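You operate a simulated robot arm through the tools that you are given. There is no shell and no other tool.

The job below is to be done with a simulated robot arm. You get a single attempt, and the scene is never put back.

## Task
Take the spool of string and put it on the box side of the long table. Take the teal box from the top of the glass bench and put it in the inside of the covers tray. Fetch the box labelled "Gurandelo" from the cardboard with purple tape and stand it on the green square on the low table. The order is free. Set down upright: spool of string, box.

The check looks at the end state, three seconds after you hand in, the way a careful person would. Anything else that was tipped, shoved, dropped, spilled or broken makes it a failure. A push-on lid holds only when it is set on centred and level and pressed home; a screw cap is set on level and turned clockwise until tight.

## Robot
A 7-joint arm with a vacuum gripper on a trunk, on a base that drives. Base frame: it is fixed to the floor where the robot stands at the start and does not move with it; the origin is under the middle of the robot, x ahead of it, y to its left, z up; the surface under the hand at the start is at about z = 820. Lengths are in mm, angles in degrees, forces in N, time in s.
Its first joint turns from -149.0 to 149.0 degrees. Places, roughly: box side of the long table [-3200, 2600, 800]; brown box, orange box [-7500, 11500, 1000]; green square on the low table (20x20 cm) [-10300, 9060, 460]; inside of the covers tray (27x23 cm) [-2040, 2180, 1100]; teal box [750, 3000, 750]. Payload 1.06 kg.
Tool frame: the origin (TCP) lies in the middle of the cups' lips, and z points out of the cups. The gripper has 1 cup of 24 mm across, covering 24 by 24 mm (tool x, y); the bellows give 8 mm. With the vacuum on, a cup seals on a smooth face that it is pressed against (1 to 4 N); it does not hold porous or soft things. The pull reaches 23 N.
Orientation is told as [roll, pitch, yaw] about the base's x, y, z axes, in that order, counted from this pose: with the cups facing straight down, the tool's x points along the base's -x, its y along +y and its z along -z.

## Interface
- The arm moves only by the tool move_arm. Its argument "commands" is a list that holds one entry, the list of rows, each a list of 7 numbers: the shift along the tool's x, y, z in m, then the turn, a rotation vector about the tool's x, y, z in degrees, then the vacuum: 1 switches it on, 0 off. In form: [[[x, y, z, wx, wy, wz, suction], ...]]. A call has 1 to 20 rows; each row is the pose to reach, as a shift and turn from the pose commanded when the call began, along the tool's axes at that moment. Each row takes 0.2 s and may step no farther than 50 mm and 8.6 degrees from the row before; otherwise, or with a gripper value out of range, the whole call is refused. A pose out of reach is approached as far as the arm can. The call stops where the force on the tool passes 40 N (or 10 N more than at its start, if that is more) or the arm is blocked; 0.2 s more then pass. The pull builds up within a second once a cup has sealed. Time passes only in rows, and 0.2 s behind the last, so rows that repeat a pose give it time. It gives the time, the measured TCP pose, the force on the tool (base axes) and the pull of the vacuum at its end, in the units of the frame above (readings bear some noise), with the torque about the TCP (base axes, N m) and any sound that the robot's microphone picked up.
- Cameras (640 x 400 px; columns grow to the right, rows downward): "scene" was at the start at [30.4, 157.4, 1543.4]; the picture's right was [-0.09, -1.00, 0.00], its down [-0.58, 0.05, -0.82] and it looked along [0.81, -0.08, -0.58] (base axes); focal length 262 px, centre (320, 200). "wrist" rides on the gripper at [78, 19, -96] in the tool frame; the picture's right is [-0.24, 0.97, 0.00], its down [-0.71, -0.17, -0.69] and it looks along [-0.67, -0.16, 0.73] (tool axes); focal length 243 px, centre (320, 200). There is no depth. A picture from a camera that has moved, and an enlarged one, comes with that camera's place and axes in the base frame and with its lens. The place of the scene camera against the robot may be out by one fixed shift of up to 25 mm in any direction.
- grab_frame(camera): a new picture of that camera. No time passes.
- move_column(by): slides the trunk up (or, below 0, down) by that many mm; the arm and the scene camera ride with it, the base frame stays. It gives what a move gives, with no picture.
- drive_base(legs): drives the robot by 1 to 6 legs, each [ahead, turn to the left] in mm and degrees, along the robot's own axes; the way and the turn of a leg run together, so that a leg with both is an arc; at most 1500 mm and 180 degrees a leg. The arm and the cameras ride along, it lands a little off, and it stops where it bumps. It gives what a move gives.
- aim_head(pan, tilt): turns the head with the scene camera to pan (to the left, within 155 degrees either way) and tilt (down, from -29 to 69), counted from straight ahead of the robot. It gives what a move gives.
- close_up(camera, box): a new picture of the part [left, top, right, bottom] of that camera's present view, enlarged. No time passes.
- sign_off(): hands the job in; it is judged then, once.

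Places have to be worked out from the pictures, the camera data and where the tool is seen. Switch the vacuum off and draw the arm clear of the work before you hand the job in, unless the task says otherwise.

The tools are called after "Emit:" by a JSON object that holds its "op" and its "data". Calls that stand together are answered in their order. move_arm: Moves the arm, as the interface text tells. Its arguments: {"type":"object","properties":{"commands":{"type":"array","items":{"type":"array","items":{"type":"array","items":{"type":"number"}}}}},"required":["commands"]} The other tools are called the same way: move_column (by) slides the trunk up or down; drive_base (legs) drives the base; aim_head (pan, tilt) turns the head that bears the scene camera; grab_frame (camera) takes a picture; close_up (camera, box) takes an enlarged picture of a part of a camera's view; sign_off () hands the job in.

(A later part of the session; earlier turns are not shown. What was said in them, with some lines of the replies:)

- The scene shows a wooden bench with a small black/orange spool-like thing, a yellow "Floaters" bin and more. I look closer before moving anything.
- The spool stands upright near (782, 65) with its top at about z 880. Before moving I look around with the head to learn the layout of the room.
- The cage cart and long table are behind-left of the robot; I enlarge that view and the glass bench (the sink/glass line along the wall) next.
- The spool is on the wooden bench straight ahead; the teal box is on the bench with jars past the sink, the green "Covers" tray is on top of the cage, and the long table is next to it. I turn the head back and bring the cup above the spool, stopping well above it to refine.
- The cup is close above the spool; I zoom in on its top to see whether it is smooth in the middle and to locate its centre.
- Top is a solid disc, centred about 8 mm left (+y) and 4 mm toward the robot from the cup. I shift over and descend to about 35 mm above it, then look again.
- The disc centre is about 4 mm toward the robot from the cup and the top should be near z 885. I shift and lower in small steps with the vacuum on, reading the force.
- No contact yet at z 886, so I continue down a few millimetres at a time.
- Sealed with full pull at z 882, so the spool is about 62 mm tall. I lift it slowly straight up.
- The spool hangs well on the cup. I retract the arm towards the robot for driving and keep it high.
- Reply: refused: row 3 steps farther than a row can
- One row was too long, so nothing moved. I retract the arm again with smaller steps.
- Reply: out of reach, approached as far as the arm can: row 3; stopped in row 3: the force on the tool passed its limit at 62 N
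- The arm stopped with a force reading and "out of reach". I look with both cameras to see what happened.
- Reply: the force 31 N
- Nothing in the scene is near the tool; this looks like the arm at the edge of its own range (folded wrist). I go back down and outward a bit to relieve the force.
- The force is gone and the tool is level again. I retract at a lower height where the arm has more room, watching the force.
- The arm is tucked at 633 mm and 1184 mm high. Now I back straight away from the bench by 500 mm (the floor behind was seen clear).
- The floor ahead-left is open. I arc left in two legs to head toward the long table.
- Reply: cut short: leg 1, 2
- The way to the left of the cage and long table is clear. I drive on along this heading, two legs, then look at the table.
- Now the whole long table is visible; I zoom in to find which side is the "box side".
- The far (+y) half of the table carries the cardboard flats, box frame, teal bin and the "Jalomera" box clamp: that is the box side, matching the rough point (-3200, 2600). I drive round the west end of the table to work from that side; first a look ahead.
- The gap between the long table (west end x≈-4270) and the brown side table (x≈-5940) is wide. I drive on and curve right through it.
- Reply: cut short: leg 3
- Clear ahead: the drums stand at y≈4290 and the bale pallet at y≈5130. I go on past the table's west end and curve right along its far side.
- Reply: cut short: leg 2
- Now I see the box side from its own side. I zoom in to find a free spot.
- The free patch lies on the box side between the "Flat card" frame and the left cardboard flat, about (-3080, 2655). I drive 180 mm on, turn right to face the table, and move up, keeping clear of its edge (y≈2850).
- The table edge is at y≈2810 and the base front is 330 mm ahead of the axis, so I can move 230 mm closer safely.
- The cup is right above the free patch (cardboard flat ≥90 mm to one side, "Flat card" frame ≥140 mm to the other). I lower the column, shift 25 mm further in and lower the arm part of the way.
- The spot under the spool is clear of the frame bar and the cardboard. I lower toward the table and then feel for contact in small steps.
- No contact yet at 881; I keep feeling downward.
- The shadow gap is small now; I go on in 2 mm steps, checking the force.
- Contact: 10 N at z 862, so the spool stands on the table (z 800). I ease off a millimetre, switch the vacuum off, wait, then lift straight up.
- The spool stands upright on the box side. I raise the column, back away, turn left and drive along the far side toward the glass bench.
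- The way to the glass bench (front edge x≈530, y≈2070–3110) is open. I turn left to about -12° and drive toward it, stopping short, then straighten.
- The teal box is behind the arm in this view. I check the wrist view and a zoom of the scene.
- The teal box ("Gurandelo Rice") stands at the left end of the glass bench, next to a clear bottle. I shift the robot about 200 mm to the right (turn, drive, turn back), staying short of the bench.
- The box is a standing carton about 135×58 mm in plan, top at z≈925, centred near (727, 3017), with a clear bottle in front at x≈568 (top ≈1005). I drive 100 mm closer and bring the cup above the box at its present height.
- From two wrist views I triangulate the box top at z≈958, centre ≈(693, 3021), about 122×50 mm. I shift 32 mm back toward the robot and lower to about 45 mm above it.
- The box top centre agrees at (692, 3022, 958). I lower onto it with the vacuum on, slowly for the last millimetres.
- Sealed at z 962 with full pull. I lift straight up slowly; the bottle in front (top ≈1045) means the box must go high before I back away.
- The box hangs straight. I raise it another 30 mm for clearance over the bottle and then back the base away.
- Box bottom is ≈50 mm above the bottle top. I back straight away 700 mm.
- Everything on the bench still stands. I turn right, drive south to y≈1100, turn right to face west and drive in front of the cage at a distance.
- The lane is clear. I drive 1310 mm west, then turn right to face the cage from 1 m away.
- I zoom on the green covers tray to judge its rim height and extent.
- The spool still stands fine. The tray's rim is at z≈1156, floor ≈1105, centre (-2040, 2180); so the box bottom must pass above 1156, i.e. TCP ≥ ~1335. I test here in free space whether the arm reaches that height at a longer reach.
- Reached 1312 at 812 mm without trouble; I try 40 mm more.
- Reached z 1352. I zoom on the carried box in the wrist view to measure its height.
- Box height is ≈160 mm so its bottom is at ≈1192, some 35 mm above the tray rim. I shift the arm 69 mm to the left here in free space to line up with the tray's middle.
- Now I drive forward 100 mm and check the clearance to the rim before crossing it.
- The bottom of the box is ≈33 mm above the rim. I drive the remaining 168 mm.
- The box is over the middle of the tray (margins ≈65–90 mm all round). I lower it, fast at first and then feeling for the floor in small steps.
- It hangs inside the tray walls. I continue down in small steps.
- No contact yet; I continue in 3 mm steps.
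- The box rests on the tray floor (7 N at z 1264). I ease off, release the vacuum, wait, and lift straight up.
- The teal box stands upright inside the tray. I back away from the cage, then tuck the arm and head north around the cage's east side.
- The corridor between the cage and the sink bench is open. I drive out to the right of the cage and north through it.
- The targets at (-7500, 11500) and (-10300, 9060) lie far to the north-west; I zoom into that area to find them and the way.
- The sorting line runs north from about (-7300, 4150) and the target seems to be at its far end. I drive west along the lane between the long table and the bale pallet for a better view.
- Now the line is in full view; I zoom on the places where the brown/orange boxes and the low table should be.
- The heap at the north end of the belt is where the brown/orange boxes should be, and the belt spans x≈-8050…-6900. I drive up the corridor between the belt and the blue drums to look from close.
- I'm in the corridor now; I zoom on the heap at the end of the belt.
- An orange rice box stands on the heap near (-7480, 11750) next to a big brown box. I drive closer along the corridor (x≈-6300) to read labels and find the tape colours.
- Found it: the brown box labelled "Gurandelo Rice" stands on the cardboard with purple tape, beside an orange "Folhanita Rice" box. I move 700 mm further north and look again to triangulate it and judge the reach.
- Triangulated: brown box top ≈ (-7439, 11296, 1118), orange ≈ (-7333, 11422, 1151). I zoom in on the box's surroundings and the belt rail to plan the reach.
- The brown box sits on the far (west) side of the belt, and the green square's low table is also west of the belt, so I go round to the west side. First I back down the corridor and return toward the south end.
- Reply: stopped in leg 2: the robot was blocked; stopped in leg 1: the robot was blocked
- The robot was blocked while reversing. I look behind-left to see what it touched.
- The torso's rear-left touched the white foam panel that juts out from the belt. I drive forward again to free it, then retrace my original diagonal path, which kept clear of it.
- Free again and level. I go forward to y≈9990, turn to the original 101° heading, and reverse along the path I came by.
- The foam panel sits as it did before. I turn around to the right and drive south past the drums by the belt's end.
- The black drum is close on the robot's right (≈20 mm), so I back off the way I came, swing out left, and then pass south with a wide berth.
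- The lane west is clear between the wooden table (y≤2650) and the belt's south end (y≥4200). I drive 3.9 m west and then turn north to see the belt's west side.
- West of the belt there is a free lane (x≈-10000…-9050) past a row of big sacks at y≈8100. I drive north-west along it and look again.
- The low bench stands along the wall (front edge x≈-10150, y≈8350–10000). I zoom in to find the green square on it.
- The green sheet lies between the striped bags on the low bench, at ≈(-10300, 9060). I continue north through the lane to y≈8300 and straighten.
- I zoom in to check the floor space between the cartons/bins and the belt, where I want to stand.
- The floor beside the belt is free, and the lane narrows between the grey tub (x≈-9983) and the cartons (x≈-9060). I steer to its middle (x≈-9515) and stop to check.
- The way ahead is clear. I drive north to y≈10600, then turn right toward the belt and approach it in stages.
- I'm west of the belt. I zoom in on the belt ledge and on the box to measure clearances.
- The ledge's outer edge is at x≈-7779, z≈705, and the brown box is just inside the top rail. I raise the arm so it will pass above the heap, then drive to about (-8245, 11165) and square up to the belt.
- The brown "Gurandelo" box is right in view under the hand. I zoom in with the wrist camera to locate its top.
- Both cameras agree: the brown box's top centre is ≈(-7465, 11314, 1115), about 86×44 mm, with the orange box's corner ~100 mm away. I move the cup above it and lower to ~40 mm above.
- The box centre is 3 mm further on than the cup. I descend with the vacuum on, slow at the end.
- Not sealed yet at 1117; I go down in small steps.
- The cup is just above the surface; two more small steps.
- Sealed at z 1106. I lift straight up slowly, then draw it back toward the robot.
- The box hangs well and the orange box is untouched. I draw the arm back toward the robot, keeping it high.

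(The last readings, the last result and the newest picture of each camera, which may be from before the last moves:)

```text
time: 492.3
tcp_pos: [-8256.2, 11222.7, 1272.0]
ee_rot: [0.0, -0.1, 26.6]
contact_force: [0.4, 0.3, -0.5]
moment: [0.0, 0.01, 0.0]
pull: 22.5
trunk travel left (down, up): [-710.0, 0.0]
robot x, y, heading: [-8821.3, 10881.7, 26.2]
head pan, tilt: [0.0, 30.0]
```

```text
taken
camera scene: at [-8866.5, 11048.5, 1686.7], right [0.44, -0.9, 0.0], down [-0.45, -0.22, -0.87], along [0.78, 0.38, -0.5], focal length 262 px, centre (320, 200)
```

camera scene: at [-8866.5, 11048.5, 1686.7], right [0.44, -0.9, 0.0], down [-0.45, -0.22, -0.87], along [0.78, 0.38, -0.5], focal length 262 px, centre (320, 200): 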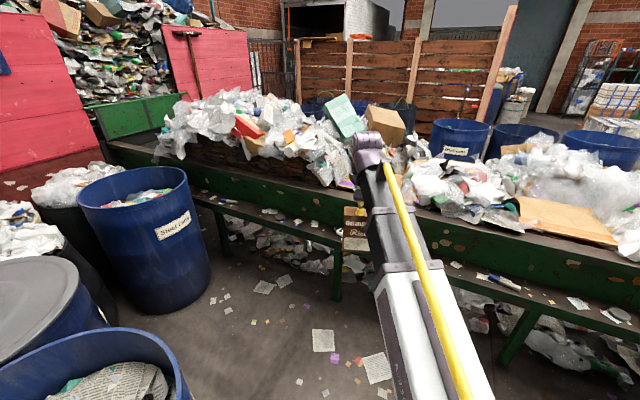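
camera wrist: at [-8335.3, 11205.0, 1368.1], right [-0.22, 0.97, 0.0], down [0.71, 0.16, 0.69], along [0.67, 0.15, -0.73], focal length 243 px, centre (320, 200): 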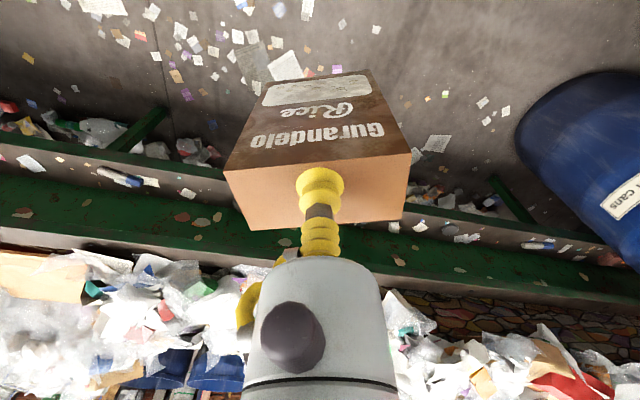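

The box is held firmly. I reverse to the open floor near the stripes, then turn right to face south down the lane.

Emit:
{"op": "drive_base", "data": {"legs": [[-720, 0]]}}

Emit:
{"op": "drive_base", "data": {"legs": [[0, -119]]}}

Emit:
{"op": "aim_head", "data": {"pan": 0, "tilt": 45}}

Emit:
{"op": "grab_frame", "data": {"camera": "scene"}}

```text
time: 496.3
tcp_pos: [-8906.3, 10904.0, 1272.7]
ee_rot: [-0.2, -0.2, 26.2]
contact_force: [-0.5, -0.1, 0.0]
moment: [0.03, 0.0, 0.0]
pull: 23.2
trunk travel left (down, up): [-710.0, 0.0]
robot x, y, heading: [-9470.9, 10563.9, 25.8]
head pan, tilt: [0.0, 30.0]
```

```text
time: 501.5
tcp_pos: [-9420.5, 9905.5, 1272.1]
ee_rot: [-0.1, -0.2, -90.2]
contact_force: [-1.0, -0.1, -0.4]
moment: [0.0, -0.01, 0.0]
pull: 22.8
trunk travel left (down, up): [-710.0, 0.0]
robot x, y, heading: [-9470.4, 10564.1, -90.7]
head pan, tilt: [0.0, 30.0]
```

```text
time: 502.3
tcp_pos: [-9420.3, 9906.0, 1271.9]
ee_rot: [-0.1, -0.1, -90.3]
contact_force: [-0.1, 0.5, -0.2]
moment: [0.0, -0.01, 0.01]
pull: 23.0
trunk travel left (down, up): [-710.0, 0.0]
robot x, y, heading: [-9472.3, 10562.9, -91.1]
head pan, tilt: [0.0, 45.0]
```

```text
taken
camera scene: at [-9313.7, 10520.7, 1664.1], right [-1.0, 0.01, 0.0], down [0.01, 0.71, -0.71], along [-0.01, -0.71, -0.71], focal length 262 px, centre (320, 200)
```

scene: 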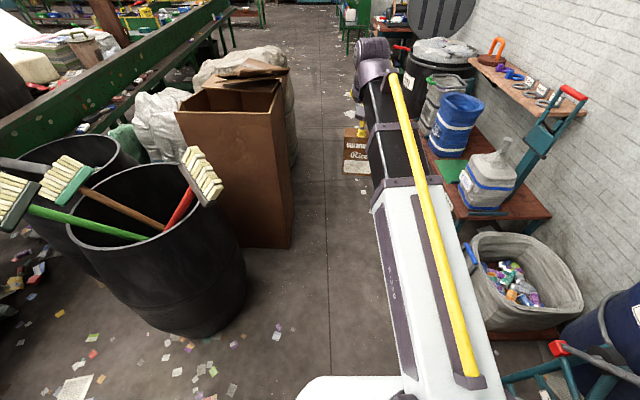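

The lane is about 1030 mm wide here (bench x≈-10150, carton x≈-9117). I drive down its middle to y≈9250.

Emit:
{"op": "drive_base", "data": {"legs": [[0, -5.5], [1320, 0]]}}

Emit:
{"op": "aim_head", "data": {"pan": -70, "tilt": 45}}

Emit:
{"op": "grab_frame", "data": {"camera": "scene"}}

Emit:
{"op": "aim_head", "data": {"pan": 80, "tilt": 55}}

Emit:
{"op": "grab_frame", "data": {"camera": "scene"}}

```text
time: 509.4
tcp_pos: [-9635.8, 8606.5, 1272.2]
ee_rot: [0.0, -0.1, -96.3]
contact_force: [0.1, -0.5, 0.1]
moment: [-0.01, -0.01, 0.01]
pull: 22.8
trunk travel left (down, up): [-710.0, 0.0]
robot x, y, heading: [-9619.1, 9261.6, -96.6]
head pan, tilt: [0.0, 45.0]
```

```text
time: 510.8
tcp_pos: [-9635.9, 8605.3, 1272.7]
ee_rot: [-0.1, 0.0, -96.3]
contact_force: [-0.4, 0.0, -0.2]
moment: [0.0, 0.01, 0.05]
pull: 22.2
trunk travel left (down, up): [-710.0, 0.0]
robot x, y, heading: [-9620.0, 9264.3, -96.8]
head pan, tilt: [-70.0, 45.0]
```

```text
taken
camera scene: at [-9535.4, 9266.5, 1664.0], right [-0.23, 0.97, 0.0], down [0.69, 0.16, -0.71], along [-0.69, -0.16, -0.71], focal length 262 px, centre (320, 200)
```

scene: 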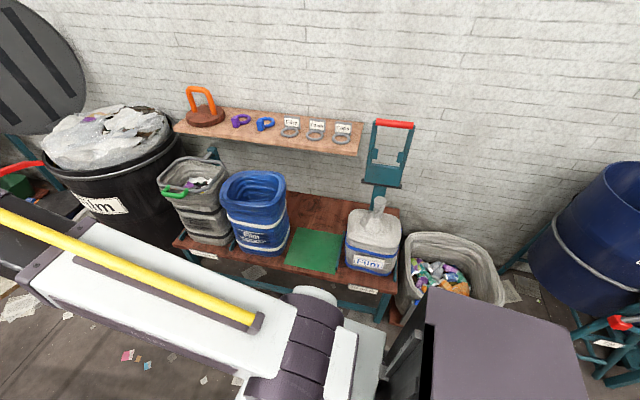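

```text
time: 513.1
tcp_pos: [-9636.0, 8605.2, 1272.0]
ee_rot: [0.0, -0.1, -96.3]
contact_force: [0.2, -0.1, -0.1]
moment: [-0.02, -0.01, -0.02]
pull: 22.3
trunk travel left (down, up): [-710.0, 0.0]
robot x, y, heading: [-9617.8, 9267.2, -96.7]
head pan, tilt: [80.0, 55.0]
```

```text
taken
camera scene: at [-9387.2, 9264.5, 1650.6], right [-0.29, -0.96, 0.0], down [-0.78, 0.24, -0.57], along [0.55, -0.17, -0.82], focal length 262 px, centre (320, 200)
```

scene: 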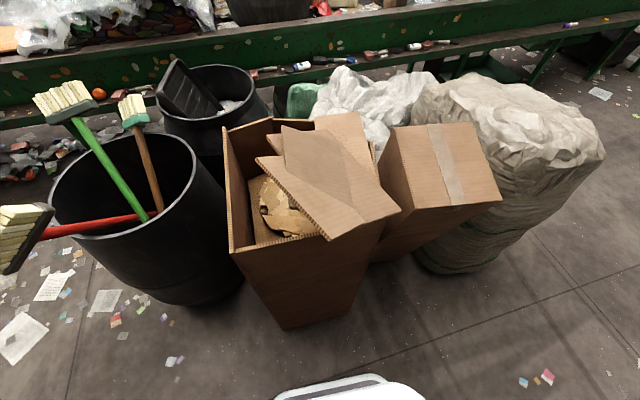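

The green square is clearly visible between the blue bag and the bottle bag. I zoom in on it.

Emit:
{"op": "aim_head", "data": {"pan": -70, "tilt": 45}}

Emit:
{"op": "close_up", "data": {"camera": "scene", "box": [200, 140, 440, 300]}}

```text
time: 515.5
tcp_pos: [-9635.4, 8605.3, 1271.0]
ee_rot: [0.0, -0.1, -96.4]
contact_force: [0.4, 0.2, -0.4]
moment: [0.01, 0.0, -0.01]
pull: 22.6
trunk travel left (down, up): [-710.0, 0.0]
robot x, y, heading: [-9612.6, 9267.1, -96.9]
head pan, tilt: [-70.0, 45.0]
```

```text
2.50 times, centred on (320, 220) of scene
camera zoom: at [-9535.4, 9266.5, 1664.0], right [-0.23, 0.97, 0.0], down [0.69, 0.16, -0.71], along [-0.69, -0.16, -0.71], focal length 656 px, centre (320, 150)
```

zoom: 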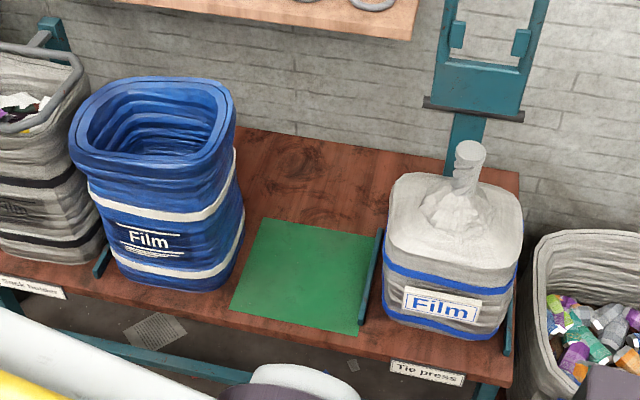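

The bench gap is clear: square centre ≈(-10305, 9055), bags ≥145 mm either side, shelf well behind. I swing the arm about 71° to the right around the robot's axis, high above everything.

Emit:
{"op": "move_arm", "data": {"commands": [[[-0.0015, -0.023, 0, 0, 0, 2.1, 1], [-0.0023, -0.0575, 0, 0, 0, 5.4, 1], [-0.0006, -0.1036, 0, 0, 0, 9.7, 1], [0.0044, -0.1493, 0, 0, 0, 13.9, 1], [0.0125, -0.1947, 0, 0, 0, 18.2, 1], [0.0238, -0.2394, 0, 0, 0, 22.5, 1], [0.0382, -0.2831, 0, 0, 0, 26.8, 1], [0.0555, -0.3258, 0, 0, 0, 31.1, 1], [0.0759, -0.3671, 0, 0, 0, 35.4, 1], [0.099, -0.4069, 0, 0, 0, 39.7, 1], [0.1249, -0.445, 0, 0, 0, 44.0, 1], [0.1534, -0.4813, 0, 0, 0, 48.3, 1], [0.1843, -0.5154, 0, 0, 0, 52.6, 1], [0.2175, -0.5473, 0, 0, 0, 56.9, 1], [0.2529, -0.5768, 0, 0, 0, 61.2, 1], [0.2903, -0.6037, 0, 0, 0, 65.4, 1], [0.3294, -0.628, 0, 0, 0, 69.7, 1], [0.3598, -0.6444, 0, 0, 0, 73.0, 1], [0.3805, -0.6545, 0, 0, 0, 75.1, 1], [0.3953, -0.6611, 0, 0, 0, 76.6, 1]]]}}

Emit:
{"op": "grab_frame", "data": {"camera": "wrist"}}

Emit:
{"op": "grab_frame", "data": {"camera": "scene"}}

```text
time: 519.7
tcp_pos: [-10249.2, 9070.2, 1273.5]
ee_rot: [0.0, -0.1, -172.9]
contact_force: [-0.3, 0.3, -0.1]
moment: [-0.02, -0.02, -0.01]
pull: 23.2
trunk travel left (down, up): [-710.0, 0.0]
robot x, y, heading: [-9616.8, 9264.3, -96.5]
head pan, tilt: [-70.0, 45.0]
```

```text
taken
camera wrist: at [-10170.9, 9061.6, 1369.3], right [-0.11, -0.99, 0.0], down [-0.72, 0.08, 0.69], along [-0.68, 0.08, -0.73], focal length 243 px, centre (320, 200)
```

wrist: 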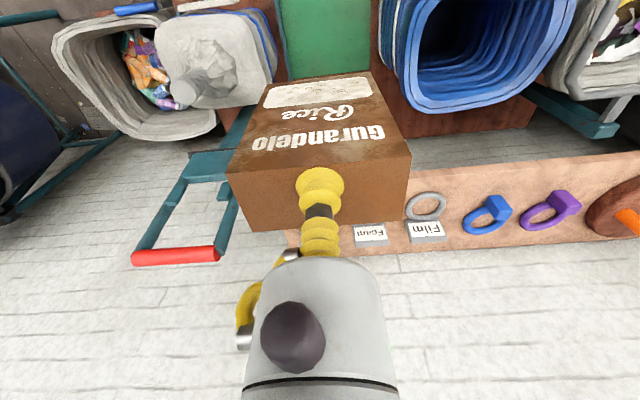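

```text
taken
camera scene: at [-9535.5, 9266.7, 1664.0], right [-0.23, 0.97, 0.0], down [0.69, 0.16, -0.71], along [-0.69, -0.16, -0.71], focal length 262 px, centre (320, 200)
```

scene: 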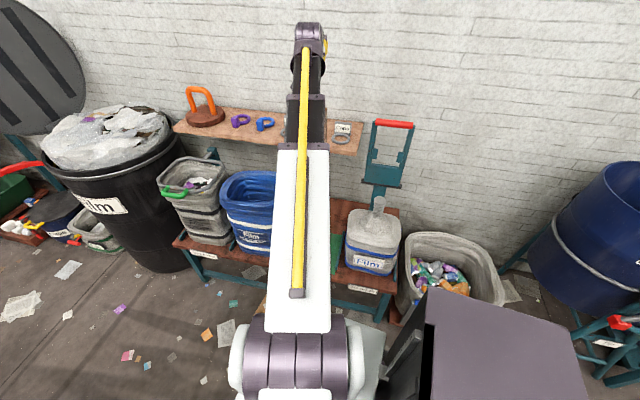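

The box is above the bench near the square; the shelf front (x≈-10505, z≈957) stays ≈200 mm behind. I move to the square's centre and lower the arm by 250 mm.

Emit:
{"op": "move_arm", "data": {"commands": [[[-0.03, 0.004, 0, 0, 0, 0, 1], [-0.0574, 0.008, 0.01, 0, 0, 0, 1], [-0.0574, 0.008, 0.04, 0, 0, 0, 1], [-0.0574, 0.008, 0.075, 0, 0, 0, 1], [-0.0574, 0.008, 0.11, 0, 0, 0, 1], [-0.0574, 0.008, 0.145, 0, 0, 0, 1], [-0.0574, 0.008, 0.18, 0, 0, 0, 1], [-0.0574, 0.008, 0.215, 0, 0, 0, 1], [-0.0574, 0.008, 0.24, 0, 0, 0, 1], [-0.0574, 0.008, 0.25, 0, 0, 0, 1], [-0.0574, 0.008, 0.25, 0, 0, 0, 1]]]}}

Emit:
{"op": "grab_frame", "data": {"camera": "wrist"}}

Emit:
{"op": "grab_frame", "data": {"camera": "scene"}}

```text
time: 522.1
tcp_pos: [-10304.7, 9055.1, 1023.4]
ee_rot: [0.0, -0.1, -172.9]
contact_force: [-0.1, 0.0, 0.0]
moment: [-0.02, -0.01, -0.04]
pull: 22.4
trunk travel left (down, up): [-710.0, 0.0]
robot x, y, heading: [-9616.7, 9262.5, -96.5]
head pan, tilt: [-70.0, 45.0]
```

```text
taken
camera wrist: at [-10225.4, 9045.8, 1117.7], right [-0.11, -0.99, 0.0], down [-0.72, 0.08, 0.69], along [-0.68, 0.08, -0.73], focal length 243 px, centre (320, 200)
```

wrist: 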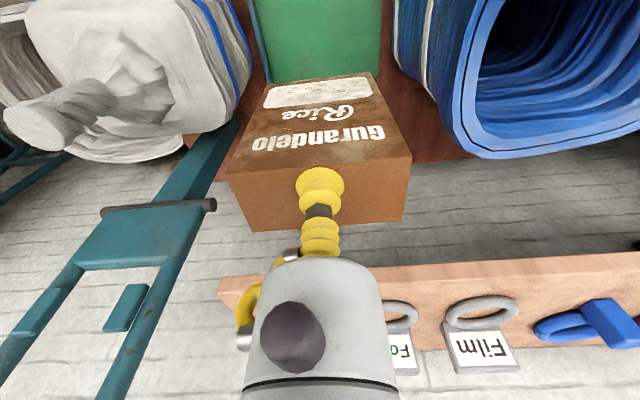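

```text
taken
camera scene: at [-9535.5, 9266.6, 1664.0], right [-0.23, 0.97, 0.0], down [0.69, 0.16, -0.71], along [-0.69, -0.16, -0.71], focal length 262 px, centre (320, 200)
```

scene: 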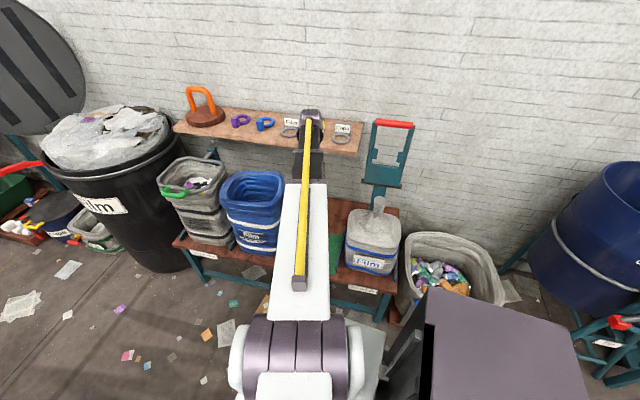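

Clear of the shelf (≈120 mm). I lower with the column in stages, checking the view in between.

Emit:
{"op": "move_column", "data": {"by": -220}}

Emit:
{"op": "grab_frame", "data": {"camera": "wrist"}}

Emit:
{"op": "grab_frame", "data": {"camera": "scene"}}

```text
time: 524.4
tcp_pos: [-10305.1, 9055.0, 802.7]
ee_rot: [-0.1, -0.1, -172.9]
contact_force: [-0.3, -0.2, 0.3]
moment: [0.03, 0.01, -0.02]
pull: 22.7
trunk travel left (down, up): [-490.0, 220.0]
robot x, y, heading: [-9618.1, 9264.1, -96.7]
head pan, tilt: [-70.0, 45.0]
```

```text
taken
camera wrist: at [-10225.3, 9045.8, 897.9], right [-0.11, -0.99, 0.0], down [-0.72, 0.08, 0.69], along [-0.68, 0.08, -0.73], focal length 243 px, centre (320, 200)
```

wrist: 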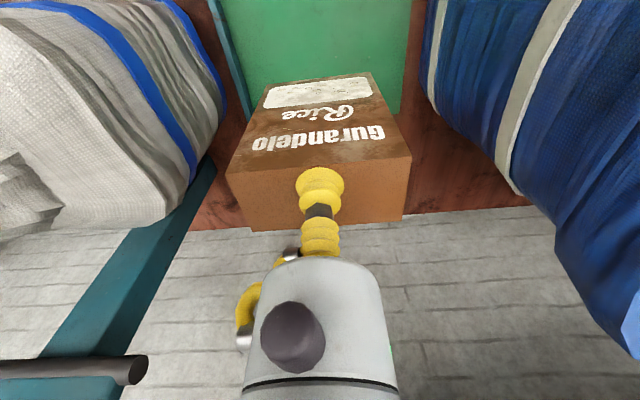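

```text
taken
camera scene: at [-9535.5, 9266.6, 1444.1], right [-0.23, 0.97, 0.0], down [0.69, 0.16, -0.71], along [-0.69, -0.16, -0.71], focal length 262 px, centre (320, 200)
```

scene: 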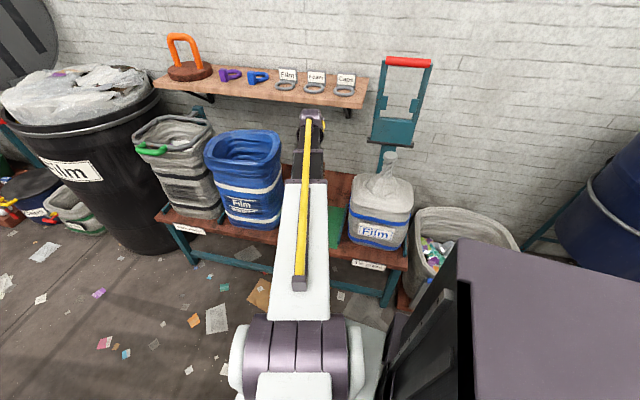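

Good margins to both bags (≥70 mm). I lower the column another 180 mm.

Emit:
{"op": "move_column", "data": {"by": -180}}

Emit:
{"op": "grab_frame", "data": {"camera": "wrist"}}

Emit:
{"op": "grab_frame", "data": {"camera": "scene"}}

```text
time: 526.4
tcp_pos: [-10304.5, 9054.9, 622.9]
ee_rot: [0.0, -0.2, -173.0]
contact_force: [0.5, 0.0, 0.1]
moment: [0.02, -0.01, 0.0]
pull: 23.0
trunk travel left (down, up): [-310.0, 400.0]
robot x, y, heading: [-9611.7, 9266.9, -96.7]
head pan, tilt: [-70.0, 45.0]
```

```text
taken
camera wrist: at [-10225.4, 9045.8, 717.9], right [-0.11, -0.99, 0.0], down [-0.72, 0.08, 0.69], along [-0.68, 0.08, -0.73], focal length 243 px, centre (320, 200)
```

wrist: 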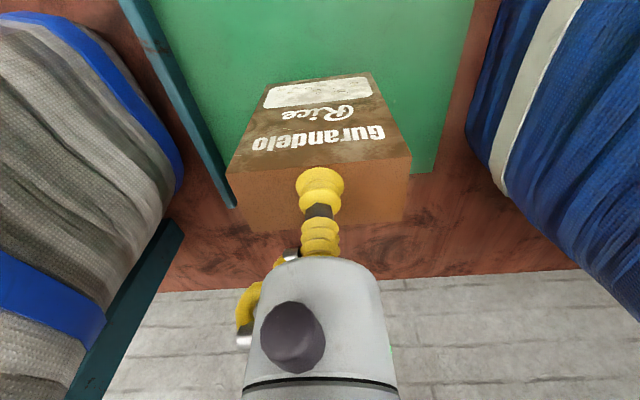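

```text
taken
camera scene: at [-9535.5, 9266.6, 1264.1], right [-0.23, 0.97, 0.0], down [0.69, 0.16, -0.71], along [-0.69, -0.16, -0.71], focal length 262 px, centre (320, 200)
```

scene: 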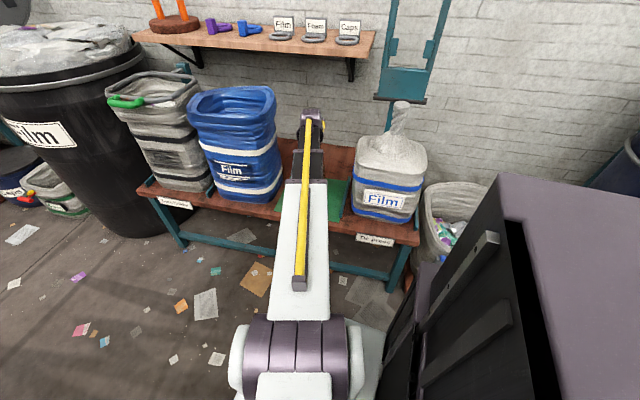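

The box is over the centre of the green square. I lower the last part with the arm, feeling for contact.

Emit:
{"op": "move_arm", "data": {"commands": [[[0, 0, 0.01, 0, 0, 0, 1], [0, 0, 0.02, 0, 0, 0, 1], [0, 0, 0.03, 0, 0, 0, 1], [0, 0, 0.03, 0, 0, 0, 1]]]}}

Emit:
{"op": "move_arm", "data": {"commands": [[[0, 0, 0.002, 0, 0, 0, 1], [0, 0, 0.004, 0, 0, 0, 1], [0, 0, 0.004, 0, 0, 0, 1]]]}}

Emit:
{"op": "move_arm", "data": {"commands": [[[0, 0, 0.0015, 0, 0, 0, 1], [0, 0, 0.003, 0, 0, 0, 1], [0, 0, 0.003, 0, 0, 0, 1]]]}}

```text
time: 527.4
tcp_pos: [-10304.6, 9055.4, 590.9]
ee_rot: [0.0, -0.1, -172.9]
contact_force: [0.4, -0.7, 0.3]
moment: [0.0, 0.02, 0.03]
pull: 22.7
trunk travel left (down, up): [-310.0, 400.0]
robot x, y, heading: [-9620.6, 9265.4, -96.6]
head pan, tilt: [-70.0, 45.0]
```

```text
time: 528.2
tcp_pos: [-10304.3, 9055.6, 588.7]
ee_rot: [0.1, -0.1, -172.9]
contact_force: [1.0, -0.1, 9.7]
moment: [-0.02, 0.01, -0.01]
pull: 22.5
trunk travel left (down, up): [-310.0, 400.0]
robot x, y, heading: [-9616.8, 9265.4, -96.8]
head pan, tilt: [-70.0, 45.0]
```

```text
time: 529.0
tcp_pos: [-10304.0, 9054.8, 585.7]
ee_rot: [0.2, -0.1, -172.9]
contact_force: [-0.4, -1.1, 15.5]
moment: [0.0, 0.01, -0.02]
pull: 22.4
trunk travel left (down, up): [-310.0, 400.0]
robot x, y, heading: [-9619.6, 9264.4, -96.7]
head pan, tilt: [-70.0, 45.0]
```

Contact at z≈588 (15 N now). I ease up 3 mm and check that the box stands flat before releasing.

Emit:
{"op": "move_arm", "data": {"commands": [[[0, 0, -0.0015, 0, 0, 0, 1], [0, 0, -0.003, 0, 0, 0, 1], [0, 0, -0.003, 0, 0, 0, 1]]]}}

Emit:
{"op": "grab_frame", "data": {"camera": "wrist"}}

Emit:
{"op": "close_up", "data": {"camera": "scene", "box": [260, 100, 380, 230]}}

```text
time: 529.8
tcp_pos: [-10305.0, 9054.5, 587.8]
ee_rot: [0.0, -0.1, -172.8]
contact_force: [0.6, 0.3, -1.0]
moment: [0.0, -0.03, 0.01]
pull: 22.9
trunk travel left (down, up): [-310.0, 400.0]
robot x, y, heading: [-9617.9, 9264.9, -96.5]
head pan, tilt: [-70.0, 45.0]
```

```text
taken
camera wrist: at [-10225.4, 9046.4, 683.6], right [-0.11, -0.99, 0.0], down [-0.72, 0.08, 0.69], along [-0.68, 0.08, -0.73], focal length 243 px, centre (320, 200)
```

wrist: 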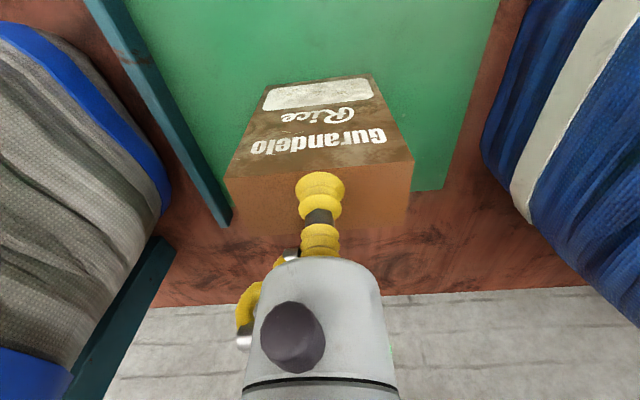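

```text
3.08 times, centred on (320, 165) of scene
camera zoom: at [-9535.5, 9266.6, 1264.0], right [-0.23, 0.97, 0.0], down [0.69, 0.16, -0.71], along [-0.69, -0.16, -0.71], focal length 807 px, centre (320, 308)
```

zoom: 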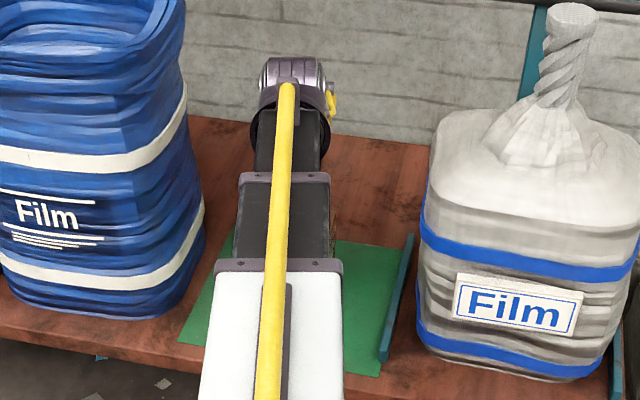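

It stands flat in the middle of the green square. I release the vacuum, wait and lift straight up.

Emit:
{"op": "move_arm", "data": {"commands": [[[0, 0, 0, 0, 0, 0, 0], [0, 0, 0, 0, 0, 0, 0], [0, 0, 0, 0, 0, 0, 0], [0, 0, 0, 0, 0, 0, 0], [0, 0, 0, 0, 0, 0, 0], [0, 0, 0, 0, 0, 0, 0]]]}}

Emit:
{"op": "move_arm", "data": {"commands": [[[0, 0, -0.002, 0, 0, 0, 0], [0, 0, -0.005, 0, 0, 0, 0], [0, 0, -0.01, 0, 0, 0, 0], [0, 0, -0.02, 0, 0, 0, 0], [0, 0, -0.04, 0, 0, 0, 0], [0, 0, -0.07, 0, 0, 0, 0], [0, 0, -0.1, 0, 0, 0, 0], [0, 0, -0.1, 0, 0, 0, 0]]]}}

Emit:
{"op": "grab_frame", "data": {"camera": "wrist"}}

```text
time: 531.2
tcp_pos: [-10305.7, 9054.2, 588.2]
ee_rot: [0.0, -0.2, -172.9]
contact_force: [-0.2, 0.0, 1.8]
moment: [0.0, 0.02, 0.04]
pull: 0.0
trunk travel left (down, up): [-310.0, 400.0]
robot x, y, heading: [-9613.0, 9264.5, -96.4]
head pan, tilt: [-70.0, 45.0]
```

```text
time: 533.0
tcp_pos: [-10305.2, 9055.8, 688.2]
ee_rot: [0.1, 0.1, -172.9]
contact_force: [1.1, 0.1, -0.1]
moment: [0.0, 0.0, -0.01]
pull: 0.2
trunk travel left (down, up): [-310.0, 400.0]
robot x, y, heading: [-9617.6, 9266.3, -96.6]
head pan, tilt: [-70.0, 45.0]
```

```text
taken
camera wrist: at [-10225.3, 9046.6, 784.7], right [-0.11, -0.99, 0.0], down [-0.72, 0.08, 0.69], along [-0.68, 0.08, -0.73], focal length 243 px, centre (320, 200)
```

wrist: 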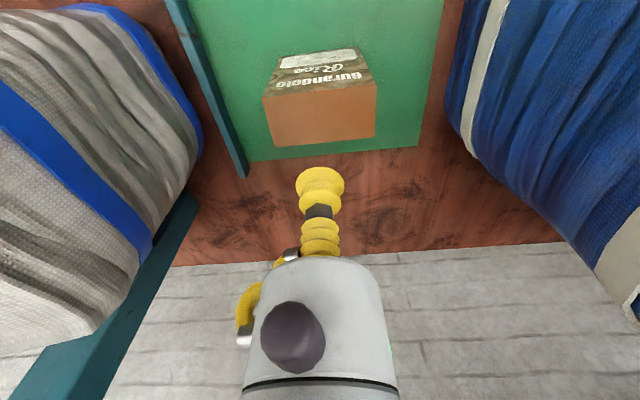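

Box released and standing on the green square. I raise the column to draw the arm clear and then check with the scene camera.

Emit:
{"op": "move_column", "data": {"by": 380}}

Emit:
{"op": "grab_frame", "data": {"camera": "scene"}}

Emit:
{"op": "grab_frame", "data": {"camera": "wrist"}}

```text
time: 536.7
tcp_pos: [-10305.2, 9054.3, 1068.9]
ee_rot: [-0.1, -0.1, -172.9]
contact_force: [-0.1, -0.2, 0.2]
moment: [0.0, 0.0, -0.01]
pull: 0.1
trunk travel left (down, up): [-690.0, 20.0]
robot x, y, heading: [-9619.8, 9264.3, -96.5]
head pan, tilt: [-70.0, 45.0]
```

```text
taken
camera scene: at [-9535.6, 9266.6, 1644.0], right [-0.23, 0.97, 0.0], down [0.69, 0.16, -0.71], along [-0.69, -0.16, -0.71], focal length 262 px, centre (320, 200)
```

scene: 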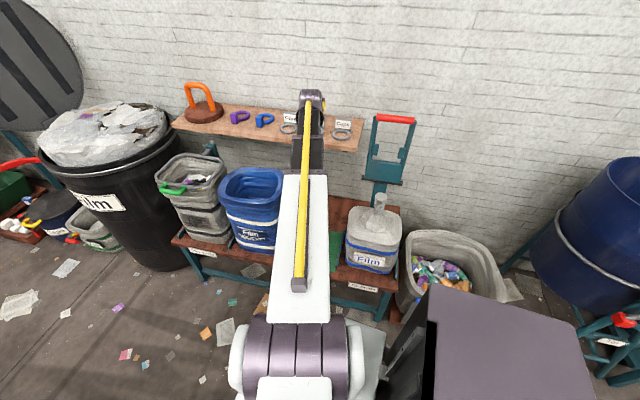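

```text
taken
camera wrist: at [-10225.4, 9046.5, 1164.3], right [-0.11, -0.99, 0.0], down [-0.72, 0.08, 0.69], along [-0.68, 0.08, -0.73], focal length 243 px, centre (320, 200)
```

wrist: 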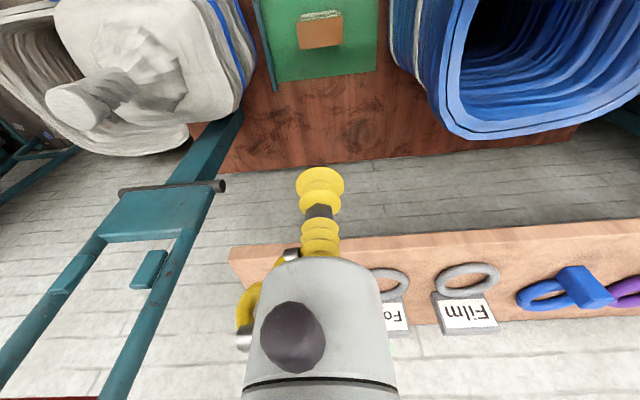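

The work is clear. I retract and raise the arm, then swing it back to the robot's front, away from the bench.

Emit:
{"op": "move_arm", "data": {"commands": [[[0, 0, -0.03, 0, 0, 0, 0], [0.01, 0, -0.06, 0, 0, 0, 0], [0.03, 0, -0.09, 0, 0, 0, 0], [0.0574, -0.008, -0.12, 0, 0, 0, 0], [0.0574, -0.008, -0.15, 0, 0, 0, 0], [0.0574, -0.008, -0.15, 0, 0, 0, 0]]]}}

Emit:
{"op": "move_arm", "data": {"commands": [[[0.0044, 0.0226, 0, 0, 0, -2, 0], [0.0125, 0.0562, 0, 0, 0, -5, 0], [0.0259, 0.1003, 0, 0, 0, -9, 0], [0.0424, 0.1433, 0, 0, 0, -13, 0], [0.0619, 0.1851, 0, 0, 0, -17, 0], [0.0842, 0.2254, 0, 0, 0, -21, 0], [0.1093, 0.264, 0, 0, 0, -25, 0], [0.137, 0.3008, 0, 0, 0, -29, 0], [0.1672, 0.3356, 0, 0, 0, -33, 0], [0.1998, 0.3682, 0, 0, 0, -37, 0], [0.2346, 0.3984, 0, 0, 0, -41, 0], [0.2714, 0.4262, 0, 0, 0, -45, 0], [0.31, 0.4513, 0, 0, 0, -49, 0], [0.3503, 0.4736, 0, 0, 0, -53, 0], [0.3921, 0.4931, 0, 0, 0, -57, 0], [0.4242, 0.5058, 0, 0, 0, -60, 0]]]}}

Emit:
{"op": "close_up", "data": {"camera": "scene", "box": [200, 140, 440, 300]}}

Emit:
{"op": "grab_frame", "data": {"camera": "scene"}}

```text
time: 538.1
tcp_pos: [-10246.8, 9070.8, 1218.4]
ee_rot: [0.1, 0.1, -172.9]
contact_force: [-0.3, 0.6, 0.1]
moment: [0.01, 0.0, -0.01]
pull: 0.1
trunk travel left (down, up): [-690.0, 20.0]
robot x, y, heading: [-9618.6, 9268.0, -96.7]
head pan, tilt: [-70.0, 45.0]
```

```text
time: 541.5
tcp_pos: [-9767.0, 8620.3, 1219.1]
ee_rot: [-0.1, 0.0, -112.7]
contact_force: [0.1, 0.2, 0.0]
moment: [0.02, -0.06, 0.04]
pull: 0.0
trunk travel left (down, up): [-690.0, 20.0]
robot x, y, heading: [-9620.2, 9263.9, -97.0]
head pan, tilt: [-70.0, 45.0]
```

```text
2.50 times, centred on (320, 220) of scene
camera zoom: at [-9535.1, 9266.5, 1644.0], right [-0.23, 0.97, 0.0], down [0.69, 0.16, -0.71], along [-0.69, -0.16, -0.71], focal length 656 px, centre (320, 150)
```

zoom: 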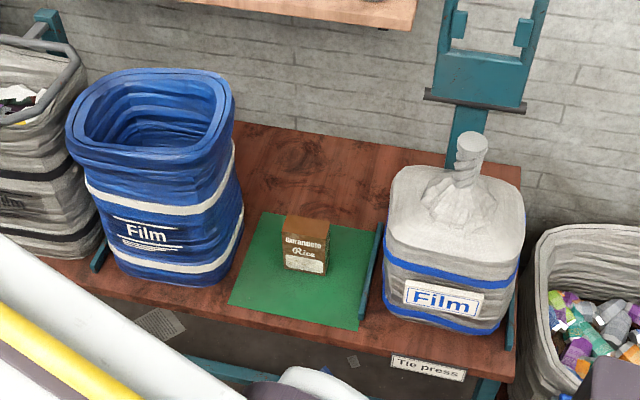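

```text
taken
camera scene: at [-9535.1, 9266.5, 1644.0], right [-0.23, 0.97, 0.0], down [0.69, 0.16, -0.71], along [-0.69, -0.16, -0.71], focal length 262 px, centre (320, 200)
```

scene: 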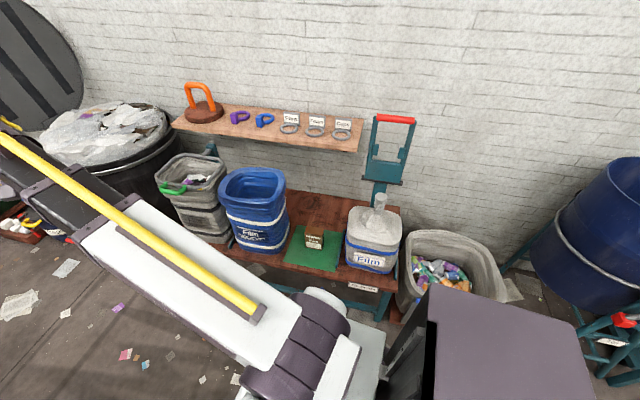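

All three items are in place: the spool upright on the box side, the teal box in the covers tray, and the brown "Gurandelo" box centred upright on the green square. The vacuum is off and the arm is clear, so I hand in the job.

Emit:
{"op": "sign_off", "data": {}}

```text
The job is handed in.
```

All three items are placed and the job is handed in. The vacuum was off and the arm clear at hand-in.

- **Spool of string:** it stands upright on the far side of the long table, the side with the cardboard flats and the "Jalomera" box. I took that as the box side; the spot is about 150 mm from the rough point you gave.
- **Teal box:** it stands upright inside the covers tray, near the middle.
- **"Gurandelo" box:** the box on the cardboard with purple tape is the brown one. It now stands upright near the centre of the green square on the low table. The orange box beside it was not touched.

**Possible problem:** while reversing beside the sorting belt, the robot bumped a white foam panel that juts out from it and was stopped. I drove clear and compared pictures from before and after. The panel looked unmoved, but a small shift would not have shown.

I saw no other objects tipped or moved.
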